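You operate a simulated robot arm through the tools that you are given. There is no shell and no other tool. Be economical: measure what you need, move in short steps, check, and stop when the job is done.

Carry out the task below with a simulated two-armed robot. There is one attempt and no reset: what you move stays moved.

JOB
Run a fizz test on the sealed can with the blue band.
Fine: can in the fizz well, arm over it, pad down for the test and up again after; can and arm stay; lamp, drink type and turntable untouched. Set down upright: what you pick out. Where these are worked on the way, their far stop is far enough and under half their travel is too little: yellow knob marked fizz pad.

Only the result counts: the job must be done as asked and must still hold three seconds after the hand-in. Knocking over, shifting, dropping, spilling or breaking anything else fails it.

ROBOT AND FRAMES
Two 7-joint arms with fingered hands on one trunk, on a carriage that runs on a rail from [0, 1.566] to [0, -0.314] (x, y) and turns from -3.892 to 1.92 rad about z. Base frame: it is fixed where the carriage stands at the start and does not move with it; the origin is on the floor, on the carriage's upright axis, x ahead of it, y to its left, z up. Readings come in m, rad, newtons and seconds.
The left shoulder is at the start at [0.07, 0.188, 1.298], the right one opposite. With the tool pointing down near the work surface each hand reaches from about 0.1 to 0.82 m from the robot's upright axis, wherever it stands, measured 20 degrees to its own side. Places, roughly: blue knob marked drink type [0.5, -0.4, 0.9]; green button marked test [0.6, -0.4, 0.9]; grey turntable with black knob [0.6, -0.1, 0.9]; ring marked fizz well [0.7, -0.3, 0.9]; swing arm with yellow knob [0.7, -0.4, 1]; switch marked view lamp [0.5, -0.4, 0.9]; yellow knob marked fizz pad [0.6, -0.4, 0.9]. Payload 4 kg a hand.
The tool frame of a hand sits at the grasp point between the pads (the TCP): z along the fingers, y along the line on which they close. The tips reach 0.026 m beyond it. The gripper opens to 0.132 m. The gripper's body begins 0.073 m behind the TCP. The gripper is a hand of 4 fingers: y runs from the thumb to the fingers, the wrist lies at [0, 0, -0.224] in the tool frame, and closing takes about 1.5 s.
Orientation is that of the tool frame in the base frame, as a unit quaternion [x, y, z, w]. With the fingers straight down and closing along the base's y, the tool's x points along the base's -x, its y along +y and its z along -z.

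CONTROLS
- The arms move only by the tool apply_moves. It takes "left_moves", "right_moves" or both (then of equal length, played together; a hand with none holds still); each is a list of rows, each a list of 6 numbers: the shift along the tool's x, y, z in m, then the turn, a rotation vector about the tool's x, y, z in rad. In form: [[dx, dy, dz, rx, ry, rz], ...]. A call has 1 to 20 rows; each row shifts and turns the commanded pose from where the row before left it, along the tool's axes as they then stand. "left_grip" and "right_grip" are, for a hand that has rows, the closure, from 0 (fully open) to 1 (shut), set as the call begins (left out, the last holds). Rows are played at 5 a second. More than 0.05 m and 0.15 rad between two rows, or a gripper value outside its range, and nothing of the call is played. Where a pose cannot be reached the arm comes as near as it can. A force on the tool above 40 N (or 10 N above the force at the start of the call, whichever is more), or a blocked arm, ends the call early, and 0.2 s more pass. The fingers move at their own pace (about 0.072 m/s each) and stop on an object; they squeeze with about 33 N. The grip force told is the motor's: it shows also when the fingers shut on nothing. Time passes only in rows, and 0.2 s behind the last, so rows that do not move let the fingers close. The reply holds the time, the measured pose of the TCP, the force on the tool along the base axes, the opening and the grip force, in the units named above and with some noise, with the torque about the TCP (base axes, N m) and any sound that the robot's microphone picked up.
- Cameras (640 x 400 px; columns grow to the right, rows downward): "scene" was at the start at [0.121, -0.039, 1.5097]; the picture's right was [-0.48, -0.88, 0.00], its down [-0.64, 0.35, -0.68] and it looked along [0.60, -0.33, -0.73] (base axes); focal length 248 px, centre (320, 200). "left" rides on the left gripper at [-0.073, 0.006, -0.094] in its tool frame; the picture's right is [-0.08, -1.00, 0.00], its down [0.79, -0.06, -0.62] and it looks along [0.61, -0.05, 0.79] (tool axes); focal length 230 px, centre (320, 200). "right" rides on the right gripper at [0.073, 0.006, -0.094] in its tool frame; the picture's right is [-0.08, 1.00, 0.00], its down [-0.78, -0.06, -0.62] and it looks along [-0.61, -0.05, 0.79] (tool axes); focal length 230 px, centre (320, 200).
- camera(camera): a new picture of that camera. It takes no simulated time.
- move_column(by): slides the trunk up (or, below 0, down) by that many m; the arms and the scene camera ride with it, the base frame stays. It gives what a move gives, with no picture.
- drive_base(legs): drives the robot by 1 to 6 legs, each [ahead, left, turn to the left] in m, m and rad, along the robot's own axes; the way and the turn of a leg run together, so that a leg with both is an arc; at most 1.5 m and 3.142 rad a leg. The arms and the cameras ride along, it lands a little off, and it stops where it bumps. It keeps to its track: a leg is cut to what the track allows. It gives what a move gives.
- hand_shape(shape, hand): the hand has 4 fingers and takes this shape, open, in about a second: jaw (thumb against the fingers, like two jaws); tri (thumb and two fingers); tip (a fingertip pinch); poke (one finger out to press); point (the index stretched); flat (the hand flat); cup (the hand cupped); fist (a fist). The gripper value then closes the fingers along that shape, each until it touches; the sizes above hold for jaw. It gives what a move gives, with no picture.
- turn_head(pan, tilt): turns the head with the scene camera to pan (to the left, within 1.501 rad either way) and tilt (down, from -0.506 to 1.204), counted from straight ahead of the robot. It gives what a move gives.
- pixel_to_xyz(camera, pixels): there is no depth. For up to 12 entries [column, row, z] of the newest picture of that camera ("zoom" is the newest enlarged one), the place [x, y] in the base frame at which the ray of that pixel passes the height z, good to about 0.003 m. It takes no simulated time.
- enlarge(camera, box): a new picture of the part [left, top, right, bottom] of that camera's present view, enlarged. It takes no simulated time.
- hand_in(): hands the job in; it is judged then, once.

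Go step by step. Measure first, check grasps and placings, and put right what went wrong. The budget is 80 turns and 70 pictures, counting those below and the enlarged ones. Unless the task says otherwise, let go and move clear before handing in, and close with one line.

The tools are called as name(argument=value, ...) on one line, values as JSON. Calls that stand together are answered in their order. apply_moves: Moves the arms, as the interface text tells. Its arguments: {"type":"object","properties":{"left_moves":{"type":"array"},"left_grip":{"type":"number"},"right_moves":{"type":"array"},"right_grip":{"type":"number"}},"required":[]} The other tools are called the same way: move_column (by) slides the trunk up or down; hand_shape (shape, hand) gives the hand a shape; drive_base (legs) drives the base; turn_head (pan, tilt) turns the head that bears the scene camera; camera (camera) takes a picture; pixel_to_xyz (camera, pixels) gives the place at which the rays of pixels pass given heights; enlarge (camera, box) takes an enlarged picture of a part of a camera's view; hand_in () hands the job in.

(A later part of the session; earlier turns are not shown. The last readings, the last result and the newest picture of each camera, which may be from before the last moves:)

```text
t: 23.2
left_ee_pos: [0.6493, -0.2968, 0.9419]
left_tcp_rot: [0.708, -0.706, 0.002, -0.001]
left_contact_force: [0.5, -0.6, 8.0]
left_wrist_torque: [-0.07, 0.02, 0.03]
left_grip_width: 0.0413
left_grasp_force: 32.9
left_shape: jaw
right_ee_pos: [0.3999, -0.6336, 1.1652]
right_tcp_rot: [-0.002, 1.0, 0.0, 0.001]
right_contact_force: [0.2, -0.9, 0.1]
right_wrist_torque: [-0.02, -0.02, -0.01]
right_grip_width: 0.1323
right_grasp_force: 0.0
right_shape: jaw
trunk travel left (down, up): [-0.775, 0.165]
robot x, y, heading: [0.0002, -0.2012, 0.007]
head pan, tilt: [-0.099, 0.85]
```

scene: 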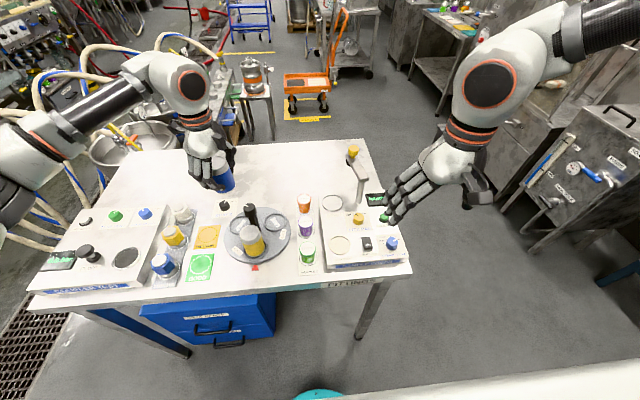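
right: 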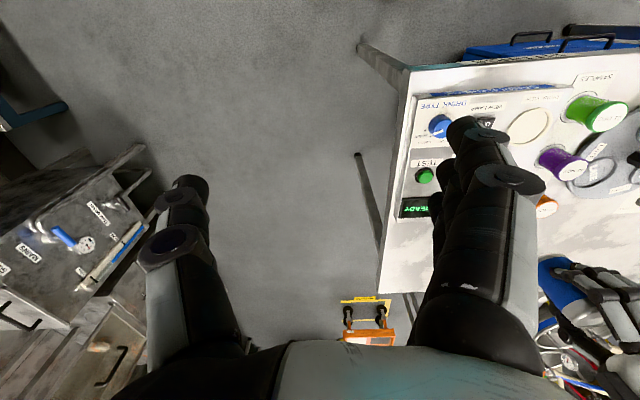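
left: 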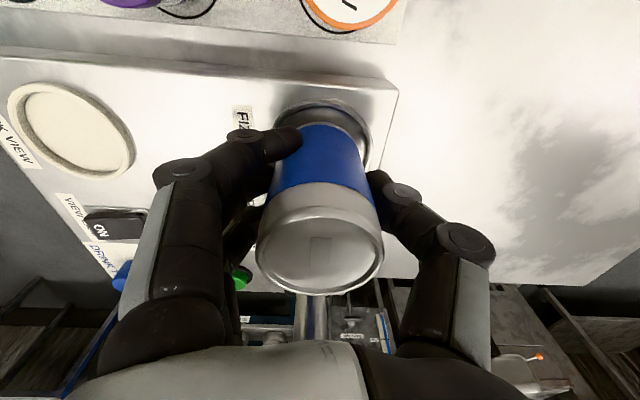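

Down to 8 N. Opening fingers now.

apply_moves(left_moves=[[0, 0, -0.001, 0, 0, 0], [0, 0, 0, 0, 0, 0], [0, 0, 0, 0, 0, 0], [0, 0, 0, 0, 0, 0], [0, 0, 0, 0, 0, 0], [0, 0, 0, 0, 0, 0]], left_grip=0.1)

camera(camera="left")

enlarge(camera="scene", box=[300, 150, 380, 220])

```text
t: 24.6
left_ee_pos: [0.6513, -0.2971, 0.9455]
left_tcp_rot: [0.709, -0.706, 0.002, -0.001]
left_contact_force: [0.8, 0.0, 0.1]
left_wrist_torque: [0.04, 0.01, 0.0]
left_grip_width: 0.1187
left_grasp_force: 0.1
left_shape: jaw
right_ee_pos: [0.401, -0.6337, 1.1647]
right_tcp_rot: [-0.002, 1.0, 0.0, 0.0]
right_contact_force: [-0.2, -0.6, -0.8]
right_wrist_torque: [0.0, -0.01, 0.01]
right_grip_width: 0.132
right_grasp_force: 0.1
right_shape: jaw
trunk travel left (down, up): [-0.775, 0.165]
robot x, y, heading: [-0.0027, -0.1996, 0.0]
head pan, tilt: [-0.099, 0.85]
```

```text
35 pictures are left
```

left: 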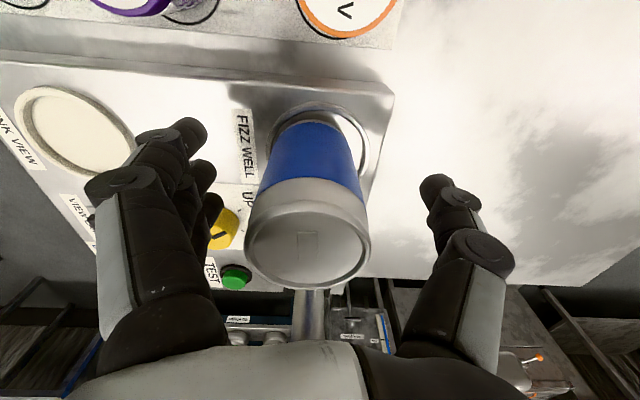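

```text
5.71 times, centred on (340, 185) of scene
```

zoom: 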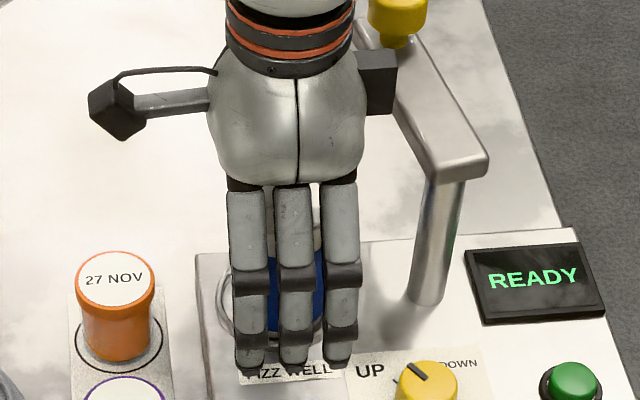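

The can stands free of the fingers. Raising the hand straight up and inspecting the can's seating.

apply_moves(left_moves=[[0, 0, -0.02, 0, 0, 0], [0, 0, -0.03, 0, 0, 0], [0, 0, -0.04, 0, 0, 0], [0, 0, -0.04, 0, 0, 0], [0, 0, -0.04, 0, 0, 0], [0, 0, 0, 0, 0, 0]])

enlarge(camera="left", box=[250, 50, 390, 200])

enlarge(camera="scene", box=[300, 140, 390, 220])

```text
t: 26.0
left_ee_pos: [0.6515, -0.2968, 1.1163]
left_tcp_rot: [0.708, -0.706, 0.002, 0.0]
left_contact_force: [-0.5, 0.0, -0.1]
left_wrist_torque: [-0.01, 0.02, -0.01]
left_grip_width: 0.1185
left_grasp_force: 0.1
left_shape: jaw
right_ee_pos: [0.4018, -0.6337, 1.1644]
right_tcp_rot: [-0.001, 1.0, 0.0, 0.001]
right_contact_force: [0.4, 0.2, 0.6]
right_wrist_torque: [0.05, -0.04, 0.01]
right_grip_width: 0.1319
right_grasp_force: 0.1
right_shape: jaw
trunk travel left (down, up): [-0.775, 0.165]
robot x, y, heading: [-0.001, -0.2025, -0.001]
head pan, tilt: [-0.099, 0.85]
```

```text
2.67 times, centred on (320, 125) of left
```

zoom: 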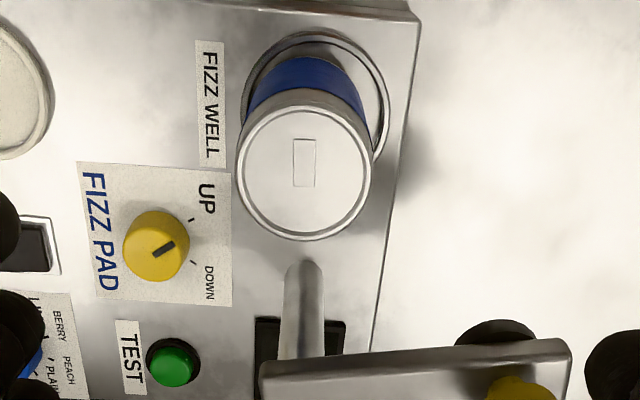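

```text
5.00 times, centred on (345, 180) of scene
```

zoom: 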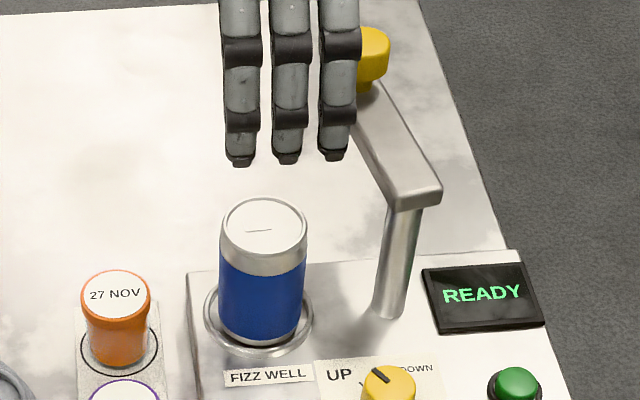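

The can looks upright within the ring, slightly toward -x. Measuring lid and ring to check centring/tilt.

pixel_to_xyz(camera="left", pixels=[[314, 115, 0.972], [314, 115, 0.965], [319, 81, 0.893], [291.5, 85, 0.893], [345.5, 85, 0.893], [289, 114, 0.97], [339, 114, 0.97], [319, 62, 0.893], [258, 143, 0.91], [304, 262, 1.01]])

enlarge(camera="left", box=[275, 50, 365, 110])

enlarge(camera="scene", box=[310, 170, 355, 215])

```text
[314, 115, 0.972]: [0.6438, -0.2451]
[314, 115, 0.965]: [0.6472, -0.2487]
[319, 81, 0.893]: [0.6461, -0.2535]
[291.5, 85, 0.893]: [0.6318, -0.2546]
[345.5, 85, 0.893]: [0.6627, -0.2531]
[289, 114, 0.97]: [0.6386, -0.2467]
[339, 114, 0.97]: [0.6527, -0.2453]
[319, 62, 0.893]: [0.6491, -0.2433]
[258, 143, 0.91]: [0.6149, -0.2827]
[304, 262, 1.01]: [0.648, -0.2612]
```

```text
6.67 times, centred on (320, 80) of left
```

zoom: 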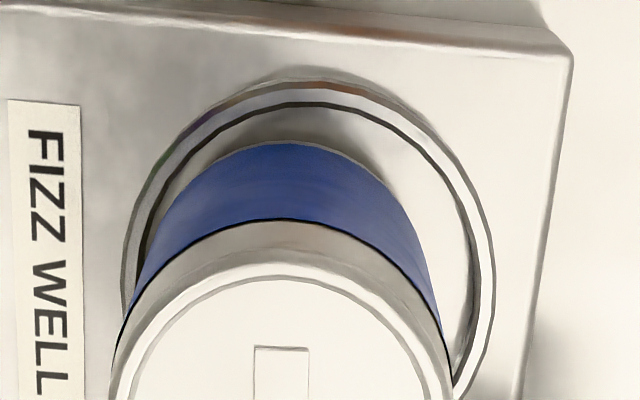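

```text
8.89 times, centred on (332, 192) of scene
```

zoom: 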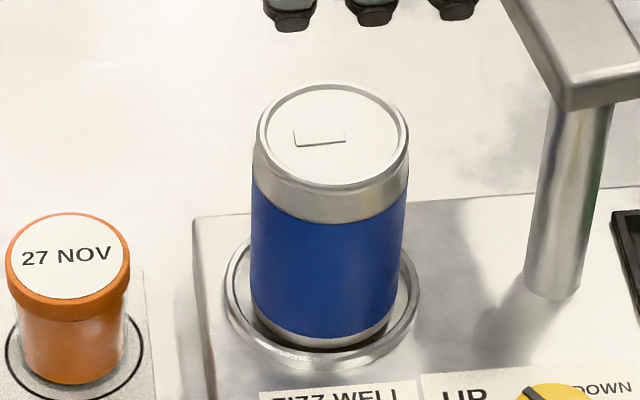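

The can is inside the ring, flat on the floor, resting slightly toward -x. Taking a full left picture to measure the swing arm from this side before retreating.

camera(camera="left")

camera(camera="scene")

pixel_to_xyz(camera="left", pixels=[[314, 115, 0.972], [319, 85, 0.89], [393, 199, 1.03], [393, 199, 1.02], [312, 155, 0.89], [305, 190, 1.0], [391, 178, 0.99]])

```text
29 pictures are left
```

left: 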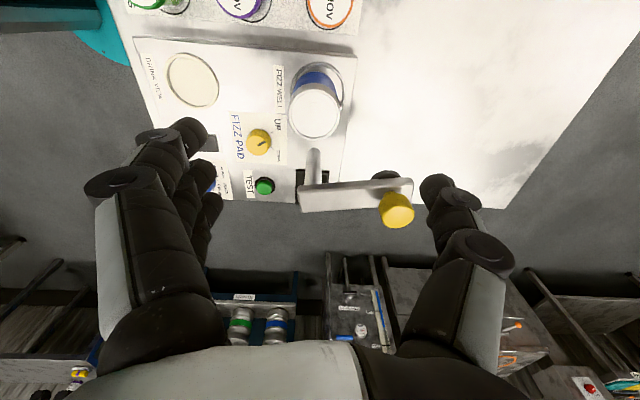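

```text
28 pictures are left
```

scene: 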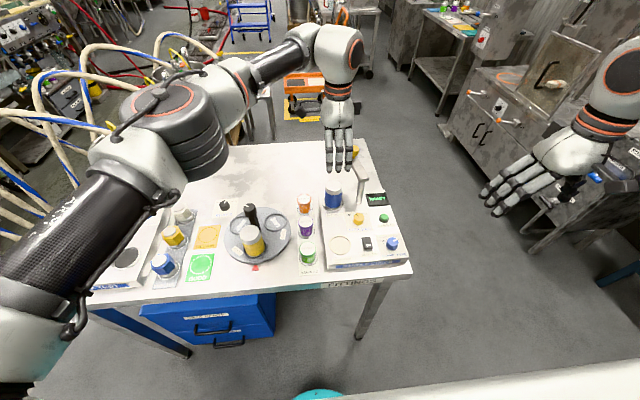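

```text
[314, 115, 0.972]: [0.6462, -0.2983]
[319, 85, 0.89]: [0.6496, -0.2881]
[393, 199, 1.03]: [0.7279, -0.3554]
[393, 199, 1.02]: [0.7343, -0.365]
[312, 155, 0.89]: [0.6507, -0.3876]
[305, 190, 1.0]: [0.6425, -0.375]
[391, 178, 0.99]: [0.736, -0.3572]
```

Measuring the swing knob's top centre precisely from both cameras.

pixel_to_xyz(camera="left", pixels=[[399, 213, 1.03], [399, 213, 1.02], [399, 213, 1.04], [304, 196, 1.0], [304, 196, 0.99], [313, 153, 0.89]])

pixel_to_xyz(camera="scene", pixels=[[354.5, 148.5, 1.02], [354.5, 148.5, 1.03], [354.5, 148.5, 1.04], [365, 181, 1.0], [358.5, 201.5, 0.89]])

apply_moves(left_moves=[[-0.048, 0, 0, 0, 0, 0], [-0.048, 0, 0, 0, 0, 0], [-0.048, 0, 0, 0, 0, 0], [-0.048, 0, 0, 0, 0, 0], [-0.048, 0, 0, 0, 0, 0], [-0.048, 0, 0, 0, 0, 0], [-0.048, 0, 0, 0, 0, 0], [-0.048, 0, 0, 0, 0, 0], [0, 0, 0, 0, 0, 0]])

```text
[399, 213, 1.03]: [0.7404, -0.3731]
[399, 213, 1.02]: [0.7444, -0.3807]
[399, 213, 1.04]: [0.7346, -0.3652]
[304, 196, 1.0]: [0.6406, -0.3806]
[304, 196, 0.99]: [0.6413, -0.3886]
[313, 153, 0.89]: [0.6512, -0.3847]
```

```text
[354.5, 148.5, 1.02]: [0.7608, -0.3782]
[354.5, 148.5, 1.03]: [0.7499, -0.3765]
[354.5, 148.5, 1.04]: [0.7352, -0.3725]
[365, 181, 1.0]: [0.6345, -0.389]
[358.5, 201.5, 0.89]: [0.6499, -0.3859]
```

```text
t: 28.0
left_ee_pos: [0.6509, 0.0861, 1.1165]
left_tcp_rot: [0.708, -0.707, 0.002, -0.002]
left_contact_force: [0.1, 0.0, 0.3]
left_wrist_torque: [0.01, 0.01, 0.0]
left_grip_width: 0.1186
left_grasp_force: 0.2
left_shape: jaw
right_ee_pos: [0.4027, -0.6346, 1.1647]
right_tcp_rot: [-0.001, 1.0, 0.0, 0.0]
right_contact_force: [0.6, 0.0, 0.2]
right_wrist_torque: [-0.01, 0.04, 0.01]
right_grip_width: 0.132
right_grasp_force: 0.1
right_shape: jaw
trunk travel left (down, up): [-0.775, 0.165]
robot x, y, heading: [-0.0003, -0.2037, 0.002]
head pan, tilt: [-0.099, 0.85]
```

Knob top ≈(0.739,-0.373,1.035), pivot ≈(0.651,-0.385), radius ≈0.089 matching the well. Moving the right hand above the knob and testing whether the +80° yaw needed for the swing is reachable.

apply_moves(right_moves=[[-0.0373, 0.0291, 0.0039, 0, 0, 0], [-0.0373, 0.0291, 0.0039, 0, 0, 0], [-0.0373, 0.0291, 0.0039, 0, 0, 0], [-0.0373, 0.0291, 0.0039, 0, 0, 0], [-0.0373, 0.0291, 0.0039, 0, 0, 0], [-0.0373, 0.0291, 0.0039, 0, 0, 0], [-0.0373, 0.0291, 0.0039, 0, 0, 0], [-0.0373, 0.0291, 0.0039, 0, 0, 0], [-0.0373, 0.0291, 0.0039, 0, 0, 0], [0, 0, 0, 0, 0, -0.145], [0, 0, 0, 0, 0, -0.145], [0, 0, 0, 0, 0, -0.145], [0, 0, 0, 0, 0, -0.145], [0, 0, 0, 0, 0, -0.145], [0, 0, 0, 0, 0, -0.145], [0, 0, 0, 0, 0, -0.145], [0, 0, 0, 0, 0, -0.145], [0, 0, 0, 0, 0, -0.145], [0, 0, 0, 0, 0, -0.145]])

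camera(camera="scene")

```text
t: 32.0
left_ee_pos: [0.6505, 0.0885, 1.116]
left_tcp_rot: [0.708, -0.706, 0.002, -0.001]
left_contact_force: [-0.5, 0.3, -0.1]
left_wrist_torque: [0.01, 0.02, 0.02]
left_grip_width: 0.1185
left_grasp_force: 0.0
left_shape: jaw
right_ee_pos: [0.6392, -0.4448, 1.1429]
right_tcp_rot: [-0.665, 0.747, 0.0, -0.001]
right_contact_force: [-0.4, 0.8, 0.2]
right_wrist_torque: [0.01, -0.02, 0.02]
right_grip_width: 0.1318
right_grasp_force: 0.0
right_shape: jaw
right hand out of reach, approached as far as the arm can: row 7, 8, 9
trunk travel left (down, up): [-0.775, 0.165]
robot x, y, heading: [0.0012, -0.2018, 0.003]
head pan, tilt: [-0.099, 0.85]
```

```text
27 pictures are left
```

scene: 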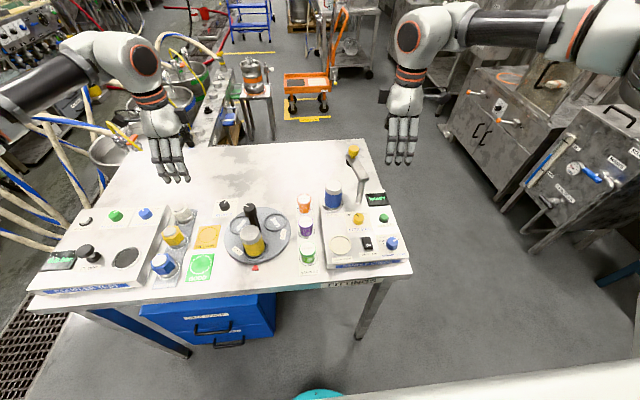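

Yaw is reachable, but the x reach stalled at that posture (0.639). Trying to extend further at the current yaw and a lower height.

apply_moves(right_moves=[[-0.028, -0.03, 0.01, 0, 0, 0], [-0.028, -0.03, 0.01, 0, 0, 0], [-0.028, -0.03, 0.01, 0, 0, 0], [0, 0, 0.01, 0, 0, 0]])

```text
t: 33.0
left_ee_pos: [0.6517, 0.0883, 1.1147]
left_tcp_rot: [0.709, -0.706, 0.003, 0.0]
left_contact_force: [-0.1, 0.7, -0.1]
left_wrist_torque: [0.01, 0.0, 0.0]
left_grip_width: 0.1186
left_grasp_force: 0.0
left_shape: jaw
right_ee_pos: [0.6387, -0.4439, 1.1326]
right_tcp_rot: [-0.664, 0.747, 0.0, 0.001]
right_contact_force: [-0.8, 0.2, -0.2]
right_wrist_torque: [0.0, 0.0, -0.03]
right_grip_width: 0.1318
right_grasp_force: 0.1
right_shape: jaw
right hand out of reach, approached as far as the arm can: row 1, 2, 3
trunk travel left (down, up): [-0.775, 0.165]
robot x, y, heading: [-0.0017, -0.2004, -0.001]
head pan, tilt: [-0.099, 0.85]
```

The straight-ahead posture limits reach, so I'll tuck the right hand back, then turn the carriage left and slide right so the right shoulder sits nearer the swing arm.

apply_moves(right_moves=[[0, 0, -0.02, 0, 0, 0.145], [0, 0, -0.01, 0, 0, 0.145], [0, 0, 0, 0, 0, 0.145], [0, 0, 0, 0, 0, 0.145], [0, 0, 0, 0, 0, 0.145], [0, 0, 0, 0, 0, 0.145], [0, 0, 0, 0, 0, 0.145], [0, 0, 0, 0, 0, 0.145], [0.0452, -0.0192, 0, 0, 0, 0], [0.0452, -0.0192, 0, 0, 0, 0], [0.0452, -0.0192, 0, 0, 0, 0], [0.0452, -0.0192, 0, 0, 0, 0], [0.0452, -0.0192, 0, 0, 0, 0], [0, 0, 0, 0, 0, 0]])

drive_base(legs=[[0, -0.11, 0], [0, 0, 0.6]])

turn_head(pan=-0.7, tilt=0.85)

camera(camera="scene")

```text
t: 36.0
left_ee_pos: [0.6504, 0.0887, 1.1148]
left_tcp_rot: [0.708, -0.706, 0.003, 0.0]
left_contact_force: [0.8, 0.0, 0.2]
left_wrist_torque: [-0.04, -0.01, 0.01]
left_grip_width: 0.1185
left_grasp_force: 0.1
left_shape: jaw
right_ee_pos: [0.454, -0.6038, 1.1625]
right_tcp_rot: [-0.146, 0.989, 0.0, 0.0]
right_contact_force: [0.8, 0.2, 0.6]
right_wrist_torque: [-0.03, 0.07, 0.03]
right_grip_width: 0.1317
right_grasp_force: 0.0
right_shape: jaw
trunk travel left (down, up): [-0.775, 0.165]
robot x, y, heading: [0.0019, -0.2038, 0.001]
head pan, tilt: [-0.099, 0.85]
```

```text
t: 38.8
left_ee_pos: [0.3786, 0.292, 1.1152]
left_tcp_rot: [0.883, -0.469, 0.002, -0.001]
left_contact_force: [-0.5, 0.1, 0.4]
left_wrist_torque: [0.0, 0.01, -0.03]
left_grip_width: 0.1186
left_grasp_force: 0.0
left_shape: jaw
right_ee_pos: [0.6012, -0.3921, 1.1618]
right_tcp_rot: [-0.427, 0.904, 0.0, -0.001]
right_contact_force: [0.6, 0.3, 0.3]
right_wrist_torque: [0.03, -0.02, 0.03]
right_grip_width: 0.1321
right_grasp_force: 0.1
right_shape: jaw
trunk travel left (down, up): [-0.775, 0.165]
robot x, y, heading: [0.0007, -0.3089, 0.598]
head pan, tilt: [-0.099, 0.85]
```

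```text
t: 39.8
left_ee_pos: [0.3799, 0.2919, 1.1159]
left_tcp_rot: [0.883, -0.469, 0.002, -0.002]
left_contact_force: [0.1, 0.3, -0.3]
left_wrist_torque: [0.0, 0.01, 0.04]
left_grip_width: 0.119
left_grasp_force: 0.2
left_shape: jaw
right_ee_pos: [0.6009, -0.3928, 1.1629]
right_tcp_rot: [-0.428, 0.904, 0.0, 0.0]
right_contact_force: [0.3, -0.2, 0.7]
right_wrist_torque: [-0.03, 0.0, -0.01]
right_grip_width: 0.132
right_grasp_force: 0.0
right_shape: jaw
trunk travel left (down, up): [-0.775, 0.165]
robot x, y, heading: [-0.0, -0.3116, 0.599]
head pan, tilt: [-0.7, 0.85]
```

```text
26 pictures are left
```

scene: 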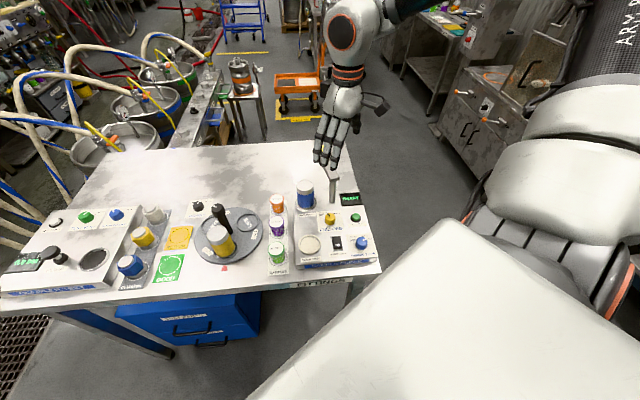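

The right hand now has room (0.60,-0.39, yaw 51°). Moving it above the swing knob.

apply_moves(right_moves=[[-0.0257, -0.0235, 0.0075, 0, 0, 0], [-0.0257, -0.0235, 0.0075, 0, 0, 0], [-0.0257, -0.0235, 0.0075, 0, 0, 0], [-0.0257, -0.0235, 0.0075, 0, 0, 0], [0, 0, 0, 0, 0, 0]])

camera(camera="right")

```text
t: 41.0
left_ee_pos: [0.3782, 0.2915, 1.1159]
left_tcp_rot: [0.883, -0.469, 0.002, -0.002]
left_contact_force: [-0.2, -0.3, 1.2]
left_wrist_torque: [0.0, -0.01, 0.0]
left_grip_width: 0.1188
left_grasp_force: 0.1
left_shape: jaw
right_ee_pos: [0.7398, -0.372, 1.1332]
right_tcp_rot: [-0.428, 0.904, 0.001, 0.001]
right_contact_force: [-0.5, -0.2, -0.4]
right_wrist_torque: [0.02, -0.02, -0.01]
right_grip_width: 0.1318
right_grasp_force: 0.0
right_shape: jaw
trunk travel left (down, up): [-0.775, 0.165]
robot x, y, heading: [-0.0023, -0.3118, 0.591]
head pan, tilt: [-0.7, 0.85]
```

```text
25 pictures are left
```

right: 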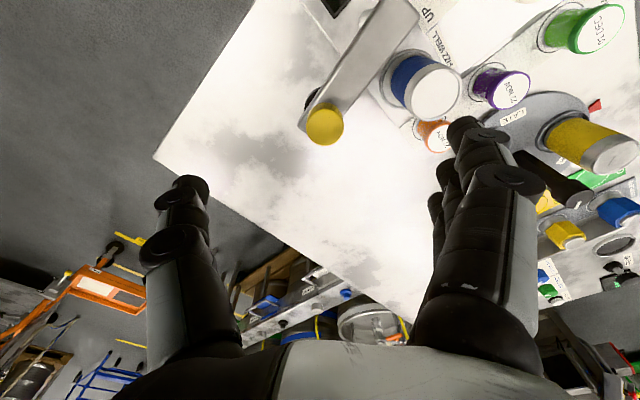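

Reached. Knob top at right pixel (325,124); measuring against the TCP.

pixel_to_xyz(camera="right", pixels=[[325, 124, 1.03], [325, 124, 1.04], [390, 5, 1.0], [305, 124, 1.035], [344, 124, 1.035]])

```text
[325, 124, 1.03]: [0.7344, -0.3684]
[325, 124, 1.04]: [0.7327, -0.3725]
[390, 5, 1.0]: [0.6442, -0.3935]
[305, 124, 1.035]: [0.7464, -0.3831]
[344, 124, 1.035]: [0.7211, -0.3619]
```

Knob ≈(0.737,-0.372), about 3 cm wide, TCP is over it. Descending so the tips straddle the knob, then closing.

apply_moves(right_moves=[[0, 0.002, 0.03, 0, 0, 0], [0, 0, 0.03, 0, 0, 0], [0, 0, 0.02, 0, 0, 0], [0, 0, 0.011, 0, 0, 0], [0, 0, 0, 0, 0, 0]])

enlarge(camera="right", box=[160, 40, 500, 260])

enlarge(camera="scene", box=[280, 90, 380, 220])

```text
t: 42.2
left_ee_pos: [0.3779, 0.2907, 1.1148]
left_tcp_rot: [0.884, -0.468, 0.001, -0.002]
left_contact_force: [-0.3, 0.4, 0.4]
left_wrist_torque: [0.0, 0.02, 0.01]
left_grip_width: 0.1185
left_grasp_force: 0.1
left_shape: jaw
right_ee_pos: [0.7371, -0.3716, 1.0413]
right_tcp_rot: [-0.428, 0.904, 0.0, 0.0]
right_contact_force: [-0.4, 1.0, -0.1]
right_wrist_torque: [0.02, 0.03, -0.01]
right_grip_width: 0.1319
right_grasp_force: 0.1
right_shape: jaw
trunk travel left (down, up): [-0.775, 0.165]
robot x, y, heading: [-0.0023, -0.3101, 0.595]
head pan, tilt: [-0.7, 0.85]
```

```text
1.82 times, centred on (330, 150) of right
```

zoom: 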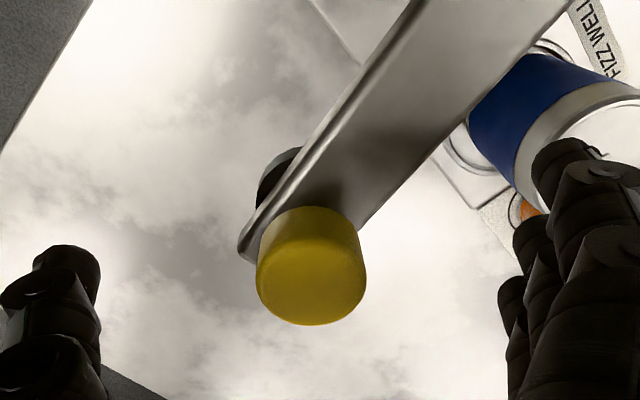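

```text
3.08 times, centred on (330, 155) of scene
```

zoom: 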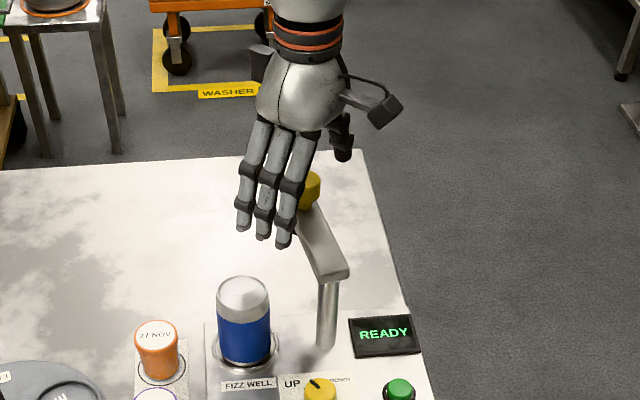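

Knob is between thumb and fingers. Closing.

apply_moves(right_moves=[[0, 0, 0, 0, 0, 0], [0, 0, 0, 0, 0, 0], [0, 0, 0, 0, 0, 0], [0, 0, 0, 0, 0, 0], [0, 0, 0, 0, 0, 0], [0, 0, 0, 0, 0, 0], [0, 0, 0, 0, 0, 0], [0, 0, 0, 0, 0, 0], [0, 0, 0, 0, 0, 0]], right_grip=1)

enlarge(camera="right", box=[160, 40, 500, 260])

```text
t: 44.2
left_ee_pos: [0.3803, 0.2925, 1.1146]
left_tcp_rot: [0.883, -0.469, 0.001, 0.0]
left_contact_force: [-0.3, -0.4, -0.9]
left_wrist_torque: [0.01, 0.0, -0.01]
left_grip_width: 0.1186
left_grasp_force: 0.1
left_shape: jaw
right_ee_pos: [0.7394, -0.3705, 1.0394]
right_tcp_rot: [-0.429, 0.904, 0.0, 0.001]
right_contact_force: [12.5, -0.6, 2.8]
right_wrist_torque: [0.09, -0.13, 0.17]
right_grip_width: 0.009
right_grasp_force: 32.4
right_shape: jaw
trunk travel left (down, up): [-0.775, 0.165]
robot x, y, heading: [-0.0022, -0.3135, 0.594]
head pan, tilt: [-0.7, 0.85]
```

```text
1.82 times, centred on (330, 150) of right
```

zoom: 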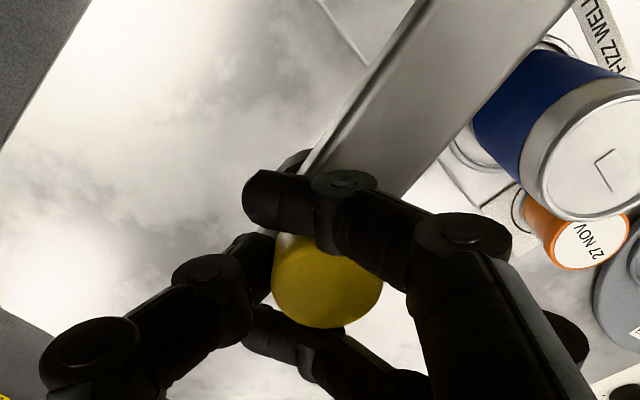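

The knob is caged firmly. Swinging the arm along its arc with the hand turning along, first third then checking forces.

apply_moves(right_moves=[[-0.0063, 0.0081, 0, 0, 0, -0.117], [-0.0063, 0.0081, 0, 0, 0, -0.117], [-0.0063, 0.0081, 0, 0, 0, -0.117], [-0.0063, 0.0081, 0, 0, 0, -0.117], [0, 0, 0, 0, 0, 0]])

enlarge(camera="scene", box=[280, 90, 380, 220])

```text
t: 45.4
left_ee_pos: [0.3801, 0.2917, 1.114]
left_tcp_rot: [0.883, -0.469, 0.001, -0.001]
left_contact_force: [-0.8, 0.5, 0.9]
left_wrist_torque: [-0.03, 0.01, 0.01]
left_grip_width: 0.1185
left_grasp_force: 0.1
left_shape: jaw
right_ee_pos: [0.7238, -0.3324, 1.0395]
right_tcp_rot: [-0.627, 0.779, 0.0, -0.001]
right_contact_force: [11.3, 7.1, 1.1]
right_wrist_torque: [0.2, -0.07, 0.09]
right_grip_width: 0.0089
right_grasp_force: 32.3
right_shape: jaw
trunk travel left (down, up): [-0.775, 0.165]
robot x, y, heading: [0.0008, -0.3101, 0.593]
head pan, tilt: [-0.7, 0.85]
```

```text
3.08 times, centred on (330, 155) of scene
```

zoom: 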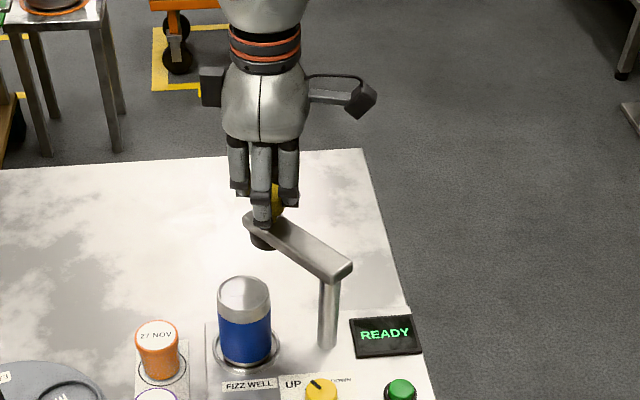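

The arm follows (now ≈36°). Advancing to just before the pad reaches the can, to check vertical clearance.

apply_moves(right_moves=[[-0.0063, 0.0081, 0, 0, 0, -0.117], [-0.0063, 0.0081, 0, 0, 0, -0.117], [-0.0063, 0.0081, 0, 0, 0, -0.117], [0, 0, 0, 0, 0, 0]])

enlarge(camera="scene", box=[290, 130, 365, 215])

```text
t: 46.4
left_ee_pos: [0.3811, 0.2928, 1.1133]
left_tcp_rot: [0.883, -0.469, 0.001, 0.0]
left_contact_force: [0.5, 0.7, -0.3]
left_wrist_torque: [0.03, -0.01, 0.02]
left_grip_width: 0.1183
left_grasp_force: 0.0
left_shape: jaw
right_ee_pos: [0.7021, -0.3099, 1.0411]
right_tcp_rot: [0.753, -0.658, 0.001, 0.001]
right_contact_force: [9.1, 13.7, -0.5]
right_wrist_torque: [0.21, -0.07, 0.15]
right_grip_width: 0.0092
right_grasp_force: 32.7
right_shape: jaw
trunk travel left (down, up): [-0.775, 0.165]
robot x, y, heading: [0.0003, -0.3112, 0.598]
head pan, tilt: [-0.7, 0.85]
```

```text
4.71 times, centred on (328, 172) of scene
```

zoom: 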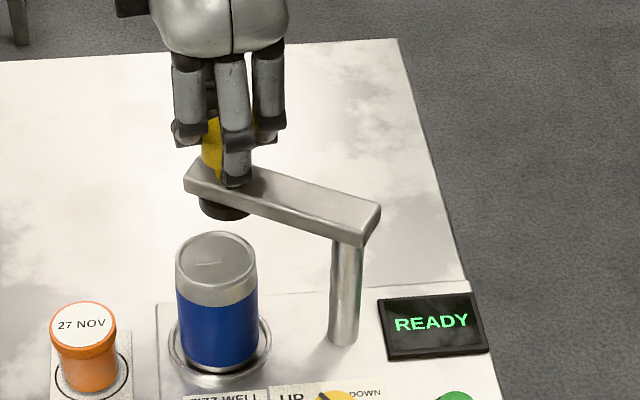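

Pad (zoom 222,213) is close to the can; computing its height versus the lid's from the known arm radius.

camera(camera="scene")

pixel_to_xyz(camera="scene", pixels=[[307.2, 174.8, 0.96], [307.2, 174.8, 0.97], [307.2, 174.8, 0.98], [307.2, 174.8, 0.99], [305.9, 183.9, 0.96], [305.9, 183.9, 0.97], [305.9, 183.9, 0.98], [333, 202, 0.885], [335.5, 180.5, 0.99], [335.5, 180.5, 0.98]])

```text
19 pictures are left
```

scene: 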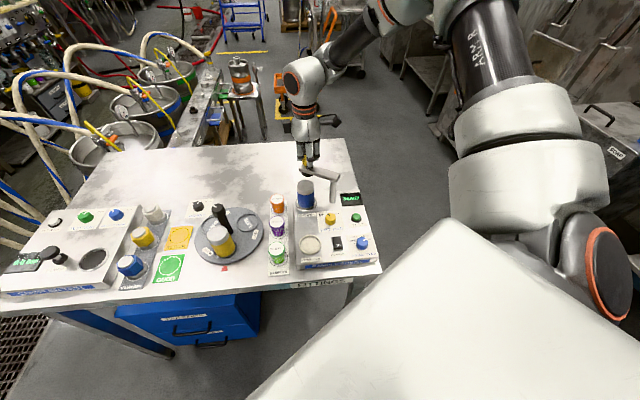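

```text
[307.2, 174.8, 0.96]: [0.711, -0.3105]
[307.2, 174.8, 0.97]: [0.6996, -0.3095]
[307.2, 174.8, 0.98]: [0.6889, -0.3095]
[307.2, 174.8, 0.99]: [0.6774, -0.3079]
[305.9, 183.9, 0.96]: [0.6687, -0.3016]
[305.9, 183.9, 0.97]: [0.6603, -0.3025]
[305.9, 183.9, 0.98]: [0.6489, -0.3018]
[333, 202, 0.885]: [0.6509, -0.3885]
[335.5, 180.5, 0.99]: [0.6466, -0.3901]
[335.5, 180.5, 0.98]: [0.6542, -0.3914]
```

The estimates are too close to call, so I'll zoom tightly on pad and lid, advancing one small step first.

apply_moves(right_moves=[[-0.0063, 0.0081, 0, 0, 0, -0.117], [0, 0, 0, 0, 0, 0]])

enlarge(camera="scene", box=[290, 155, 345, 212])

```text
t: 47.0
left_ee_pos: [0.3802, 0.2938, 1.1129]
left_tcp_rot: [0.883, -0.469, 0.002, 0.0]
left_contact_force: [0.6, 1.2, -0.2]
left_wrist_torque: [0.05, -0.03, -0.02]
left_grip_width: 0.1186
left_grasp_force: 0.0
left_shape: jaw
right_ee_pos: [0.6928, -0.3051, 1.0407]
right_tcp_rot: [0.79, -0.613, 0.0, 0.002]
right_contact_force: [7.2, 13.4, -2.6]
right_wrist_torque: [0.18, -0.01, 0.09]
right_grip_width: 0.009
right_grasp_force: 32.6
right_shape: jaw
trunk travel left (down, up): [-0.775, 0.165]
robot x, y, heading: [0.0023, -0.3097, 0.596]
head pan, tilt: [-0.7, 0.85]
```

```text
7.02 times, centred on (318, 184) of scene
```

zoom: 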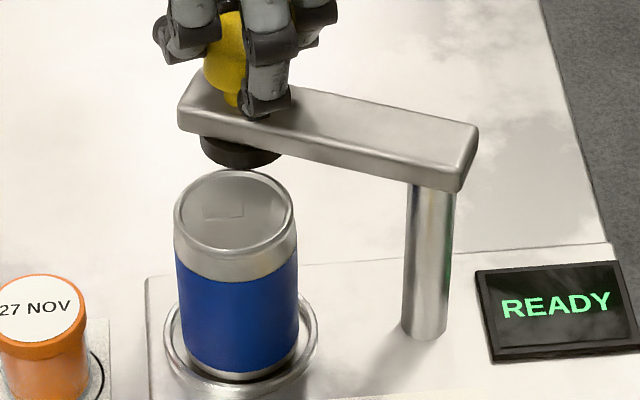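

Pad edge geometry suggests a few millimetres of clearance above the lid. Continuing in one small step and checking for can disturbance.

apply_moves(right_moves=[[-0.0063, 0.0081, 0, 0, 0, -0.117], [0, 0, 0, 0, 0, 0]])

enlarge(camera="scene", box=[290, 155, 345, 212])

```text
t: 47.6
left_ee_pos: [0.3811, 0.2932, 1.1134]
left_tcp_rot: [0.883, -0.469, 0.002, 0.0]
left_contact_force: [0.3, 0.4, -0.1]
left_wrist_torque: [-0.02, 0.02, -0.01]
left_grip_width: 0.1186
left_grasp_force: 0.1
left_shape: jaw
right_ee_pos: [0.6831, -0.3003, 1.0417]
right_tcp_rot: [0.825, -0.566, 0.0, 0.002]
right_contact_force: [4.8, 13.1, -8.6]
right_wrist_torque: [0.21, 0.01, 0.04]
right_grip_width: 0.0088
right_grasp_force: 33.4
right_shape: jaw
trunk travel left (down, up): [-0.775, 0.165]
robot x, y, heading: [0.0061, -0.3117, 0.591]
head pan, tilt: [-0.7, 0.85]
```

```text
7.02 times, centred on (318, 184) of scene
```

zoom: 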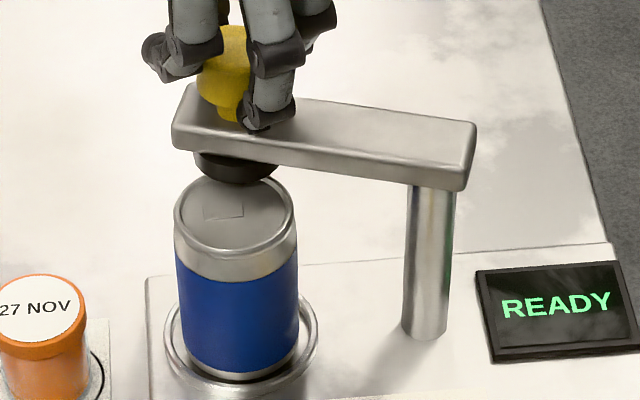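

Pad slides over the lid with the can unmoved. Completing the swing, about 20° more.

apply_moves(right_moves=[[-0.0063, 0.0081, 0, 0, 0, -0.117], [-0.0063, 0.0081, 0, 0, 0, -0.117], [-0.0063, 0.0081, 0, 0, 0, -0.117], [0, 0, 0, 0, 0, 0]])

enlarge(camera="scene", box=[290, 155, 345, 212])

```text
t: 48.6
left_ee_pos: [0.3817, 0.2937, 1.1133]
left_tcp_rot: [0.883, -0.469, 0.001, 0.0]
left_contact_force: [-0.4, 0.1, -0.2]
left_wrist_torque: [-0.05, 0.0, -0.02]
left_grip_width: 0.1186
left_grasp_force: 0.0
left_shape: jaw
right_ee_pos: [0.6535, -0.2956, 1.0421]
right_tcp_rot: [0.911, -0.413, 0.001, 0.001]
right_contact_force: [12.2, 15.3, -7.1]
right_wrist_torque: [0.27, -0.09, -0.11]
right_grip_width: 0.0081
right_grasp_force: 33.1
right_shape: jaw
trunk travel left (down, up): [-0.775, 0.165]
robot x, y, heading: [-0.0004, -0.3105, 0.593]
head pan, tilt: [-0.7, 0.85]
```

```text
7.02 times, centred on (318, 184) of scene
```

zoom: 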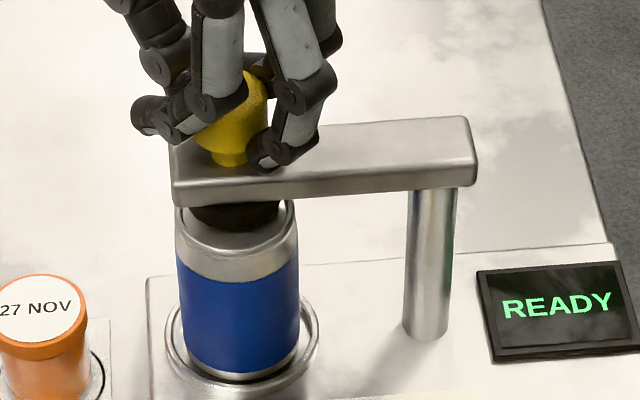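

The pad is now over the can, arm ≈88°; tangential resistance rose, perhaps a stop. One tiny extra nudge will tell.

apply_moves(right_moves=[[-0.003, 0.0035, 0, 0, 0, 0], [0, 0, 0, 0, 0, 0]])

```text
t: 49.2
left_ee_pos: [0.3828, 0.2919, 1.114]
left_tcp_rot: [0.883, -0.469, 0.001, -0.001]
left_contact_force: [0.4, 0.6, -0.1]
left_wrist_torque: [0.02, 0.01, 0.04]
left_grip_width: 0.1185
left_grasp_force: 0.0
left_shape: jaw
right_ee_pos: [0.6518, -0.2963, 1.042]
right_tcp_rot: [0.91, -0.414, 0.0, 0.0]
right_contact_force: [28.1, 9.1, 3.4]
right_wrist_torque: [0.22, -0.39, 0.01]
right_grip_width: 0.009
right_grasp_force: 33.2
right_shape: jaw
trunk travel left (down, up): [-0.775, 0.165]
robot x, y, heading: [-0.0004, -0.3127, 0.589]
head pan, tilt: [-0.7, 0.85]
```

28 N resistance: the end stop is reached. Easing off, opening the hand and rising clear.

apply_moves(right_moves=[[0.002, -0.0023, 0, 0, 0, 0], [0, 0, 0, 0, 0, 0]])

apply_moves(right_moves=[[0, 0, 0, 0, 0, 0], [0, 0, 0, 0, 0, 0], [0, 0, 0, 0, 0, 0], [0, 0, 0, 0, 0, 0], [0, 0, 0, 0, 0, 0], [0, 0, 0, 0, 0, 0], [0, 0, -0.02, 0, 0, 0], [0, 0, -0.04, 0, 0, 0], [0, 0, -0.04, 0, 0, 0], [0, 0, -0.03, 0, 0, 0], [0, 0, 0, 0, 0, 0]], right_grip=0.1)

enlarge(camera="scene", box=[285, 140, 385, 260])

```text
t: 49.8
left_ee_pos: [0.3814, 0.2936, 1.1145]
left_tcp_rot: [0.883, -0.469, 0.001, 0.001]
left_contact_force: [0.7, -0.5, -0.4]
left_wrist_torque: [0.03, 0.02, 0.01]
left_grip_width: 0.1185
left_grasp_force: 0.0
left_shape: jaw
right_ee_pos: [0.6512, -0.296, 1.0407]
right_tcp_rot: [0.91, -0.414, 0.0, 0.001]
right_contact_force: [21.6, 9.3, 5.8]
right_wrist_torque: [0.21, -0.34, -0.01]
right_grip_width: 0.0089
right_grasp_force: 32.9
right_shape: jaw
trunk travel left (down, up): [-0.775, 0.165]
robot x, y, heading: [-0.0013, -0.3114, 0.591]
head pan, tilt: [-0.7, 0.85]
```

```text
t: 52.2
left_ee_pos: [0.3796, 0.2915, 1.1146]
left_tcp_rot: [0.883, -0.469, 0.002, -0.001]
left_contact_force: [-0.4, 0.0, -0.5]
left_wrist_torque: [0.0, 0.02, 0.02]
left_grip_width: 0.1184
left_grasp_force: 0.0
left_shape: jaw
right_ee_pos: [0.6483, -0.2961, 1.1719]
right_tcp_rot: [0.911, -0.413, 0.0, 0.0]
right_contact_force: [0.4, 0.4, -1.0]
right_wrist_torque: [-0.01, 0.02, 0.01]
right_grip_width: 0.1186
right_grasp_force: 0.1
right_shape: jaw
trunk travel left (down, up): [-0.775, 0.165]
robot x, y, heading: [-0.0009, -0.31, 0.599]
head pan, tilt: [-0.7, 0.85]
```

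```text
3.33 times, centred on (335, 200) of scene
```

zoom: 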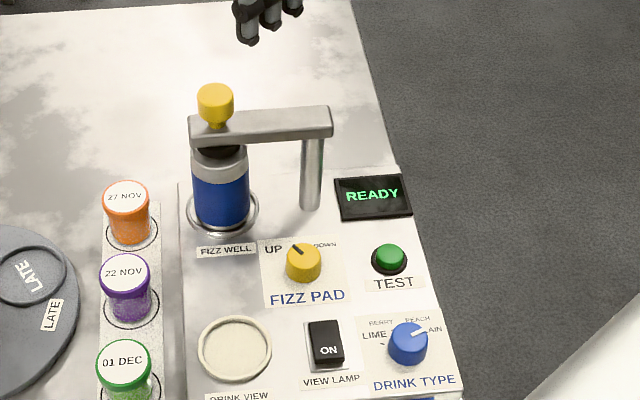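

The arm rests over the can, released; panel still READY. Moving the right hand above the fizz-pad knob at yaw 30°, to turn it in short strokes away from the post.

apply_moves(right_moves=[[0, 0, 0, 0, 0, 0.1356], [0, 0, 0, 0, 0, 0.1356], [0, 0, 0, 0, 0, 0.1356], [0, 0, 0, 0, 0, 0.1356], [0, 0, 0, 0, 0, 0.1356], [0, 0, 0, 0, 0, 0.1356], [0, 0, 0, 0, 0, 0.1356], [0, 0, 0, 0, 0, 0.1356], [0, 0, 0, 0, 0, 0.1356], [0, 0, 0, 0, 0, 0.1356], [0, 0, 0, 0, 0, 0.1356], [0, 0, 0, 0, 0, 0.1356], [0, 0, 0, 0, 0, 0.1356], [0.0323, -0.0087, 0.0167, 0, 0, 0], [0.0323, -0.0087, 0.0167, 0, 0, 0], [0.0323, -0.0087, 0.0167, 0, 0, 0], [0, 0, 0, 0, 0, 0]])

camera(camera="right")

```text
t: 55.8
left_ee_pos: [0.3794, 0.2912, 1.1152]
left_tcp_rot: [0.883, -0.469, 0.002, -0.002]
left_contact_force: [-0.2, -0.1, 0.7]
left_wrist_torque: [0.0, 0.05, 0.01]
left_grip_width: 0.1184
left_grasp_force: 0.1
left_shape: jaw
right_ee_pos: [0.5784, -0.3692, 1.1204]
right_tcp_rot: [-0.26, 0.966, 0.0, 0.0]
right_contact_force: [0.2, -0.1, -0.9]
right_wrist_torque: [0.02, 0.0, 0.01]
right_grip_width: 0.1188
right_grasp_force: 0.1
right_shape: jaw
trunk travel left (down, up): [-0.775, 0.165]
robot x, y, heading: [-0.0016, -0.3063, 0.594]
head pan, tilt: [-0.7, 0.85]
```

```text
14 pictures are left
```

right: 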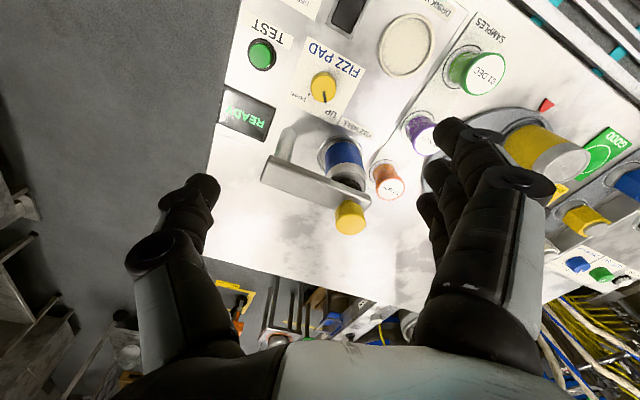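

Knob at right pixel (323,87), button (261,55). Measuring.

pixel_to_xyz(camera="right", pixels=[[323, 86, 0.9], [323, 86, 0.91], [310, 86, 0.905], [336, 86, 0.905], [261, 54, 0.895], [275, 160, 0.99], [286, 130, 0.9]])

camera(camera="scene")

pixel_to_xyz(camera="scene", pixels=[[330, 217.5, 0.9], [330, 217.5, 0.91], [330, 217.5, 0.92], [356, 216, 0.89], [356, 216, 0.9]])

```text
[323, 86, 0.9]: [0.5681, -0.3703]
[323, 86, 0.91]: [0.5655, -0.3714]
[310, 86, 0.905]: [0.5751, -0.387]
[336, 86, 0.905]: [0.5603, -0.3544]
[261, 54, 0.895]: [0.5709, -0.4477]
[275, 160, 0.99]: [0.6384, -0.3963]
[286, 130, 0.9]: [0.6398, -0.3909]
```

```text
13 pictures are left
```

scene: 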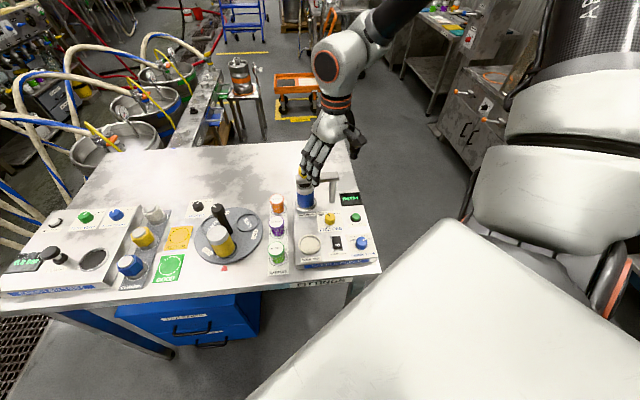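

```text
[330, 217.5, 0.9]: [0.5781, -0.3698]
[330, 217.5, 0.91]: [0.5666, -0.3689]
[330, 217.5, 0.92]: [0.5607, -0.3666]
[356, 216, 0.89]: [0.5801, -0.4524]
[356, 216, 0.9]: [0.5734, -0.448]
```

Knob centre ≈(0.569,-0.370), top ≈0.91. Descending around it, force-guarded.

apply_moves(right_moves=[[0.0086, 0.004, 0.03, 0, 0, 0], [0, 0, 0.04, 0, 0, 0], [0, 0, 0.04, 0, 0, 0], [0, 0, 0.04, 0, 0, 0], [0, 0, 0.03, 0, 0, 0], [0, 0, 0.01, 0, 0, 0], [0, 0, 0.008, 0, 0, 0], [0, 0, 0, 0, 0, 0]])

camera(camera="right")

```text
t: 57.6
left_ee_pos: [0.3789, 0.2901, 1.1158]
left_tcp_rot: [0.883, -0.469, 0.001, -0.001]
left_contact_force: [-0.1, -0.9, 0.2]
left_wrist_torque: [-0.02, -0.02, 0.01]
left_grip_width: 0.1185
left_grasp_force: 0.0
left_shape: jaw
right_ee_pos: [0.5686, -0.3707, 0.9224]
right_tcp_rot: [-0.26, 0.966, 0.0, 0.0]
right_contact_force: [0.1, -0.2, -0.2]
right_wrist_torque: [0.03, -0.02, -0.03]
right_grip_width: 0.1187
right_grasp_force: 0.1
right_shape: jaw
trunk travel left (down, up): [-0.775, 0.165]
robot x, y, heading: [-0.0, -0.3083, 0.595]
head pan, tilt: [-0.7, 0.85]
```

```text
12 pictures are left
```

right: 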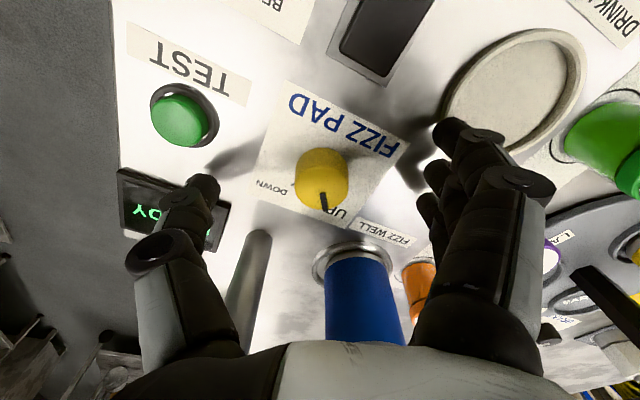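

The knob is exactly on the tool axis; pointer at UP, DOWN lies clockwise. Lowering 6 mm and closing.

apply_moves(right_moves=[[0, 0, 0.004, 0, 0, 0], [0, 0, 0.003, 0, 0, 0], [0, 0, 0, 0, 0, 0]])

apply_moves(right_moves=[[0, 0, 0, 0, 0, 0], [0, 0, 0, 0, 0, 0], [0, 0, 0, 0, 0, 0], [0, 0, 0, 0, 0, 0], [0, 0, 0, 0, 0, 0], [0, 0, 0, 0, 0, 0], [0, 0, 0, 0, 0, 0], [0, 0, 0, 0, 0, 0], [0, 0, 0, 0, 0, 0]], right_grip=1)

camera(camera="right")

```text
t: 58.5
left_ee_pos: [0.3789, 0.2917, 1.1153]
left_tcp_rot: [0.883, -0.469, 0.002, -0.002]
left_contact_force: [0.2, 0.3, 0.3]
left_wrist_torque: [0.0, 0.02, -0.03]
left_grip_width: 0.1184
left_grasp_force: 0.0
left_shape: jaw
right_ee_pos: [0.5695, -0.3701, 0.9167]
right_tcp_rot: [-0.259, 0.966, 0.001, 0.002]
right_contact_force: [-0.4, -1.5, 13.0]
right_wrist_torque: [0.59, 0.74, 0.21]
right_grip_width: 0.1184
right_grasp_force: 0.3
right_shape: jaw
trunk travel left (down, up): [-0.775, 0.165]
robot x, y, heading: [0.0063, -0.3087, 0.599]
head pan, tilt: [-0.7, 0.85]
stopped in row 3 (right hand): the force on the tool passed its limit at 41 N (the readings are from after the stop); the commanded pose is now the measured one
```

```text
t: 60.5
left_ee_pos: [0.3789, 0.2907, 1.1161]
left_tcp_rot: [0.883, -0.469, 0.002, -0.002]
left_contact_force: [0.6, -0.3, 0.3]
left_wrist_torque: [0.01, 0.0, -0.01]
left_grip_width: 0.1185
left_grasp_force: 0.1
left_shape: jaw
right_ee_pos: [0.5688, -0.3706, 0.9181]
right_tcp_rot: [-0.26, 0.966, 0.0, 0.002]
right_contact_force: [2.7, -4.7, 9.0]
right_wrist_torque: [0.32, 0.48, 0.09]
right_grip_width: 0.0334
right_grasp_force: 33.0
right_shape: jaw
trunk travel left (down, up): [-0.775, 0.165]
robot x, y, heading: [0.0042, -0.3089, 0.593]
head pan, tilt: [-0.7, 0.85]
```

```text
11 pictures are left
```

right: 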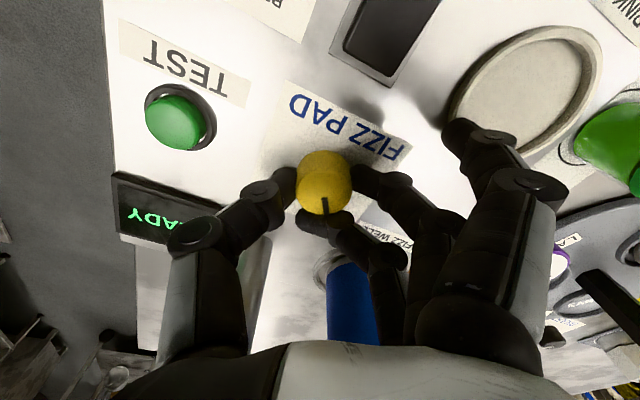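

Thumb and two fingers grip the knob, but the index (470,130) is stopped on the drink-view ring. Raising 3 mm so it frees.

apply_moves(right_moves=[[0, 0, -0.003, 0, 0, 0], [0, 0, 0, 0, 0, 0], [0, 0, 0, 0, 0, 0], [0, 0, 0, 0, 0, 0], [0, 0, 0, 0, 0, 0]], right_grip=1)

enlarge(camera="right", box=[220, 80, 540, 280])

```text
t: 61.7
left_ee_pos: [0.3788, 0.2899, 1.1178]
left_tcp_rot: [0.883, -0.469, 0.002, -0.002]
left_contact_force: [0.8, -0.1, -0.3]
left_wrist_torque: [0.0, -0.04, 0.02]
left_grip_width: 0.1185
left_grasp_force: 0.1
left_shape: jaw
right_ee_pos: [0.5714, -0.3709, 0.9207]
right_tcp_rot: [-0.258, 0.966, 0.001, 0.003]
right_contact_force: [-2.3, -9.6, -2.5]
right_wrist_torque: [0.71, 1.0, -0.14]
right_grip_width: 0.0302
right_grasp_force: 32.8
right_shape: jaw
trunk travel left (down, up): [-0.775, 0.165]
robot x, y, heading: [0.0028, -0.3073, 0.597]
head pan, tilt: [-0.7, 0.85]
```

```text
2.00 times, centred on (380, 180) of right
```

zoom: 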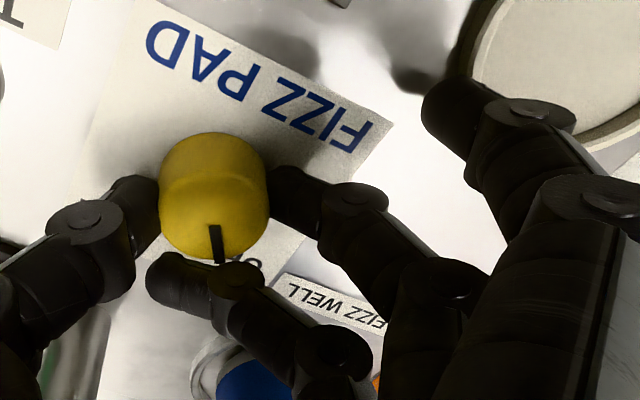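

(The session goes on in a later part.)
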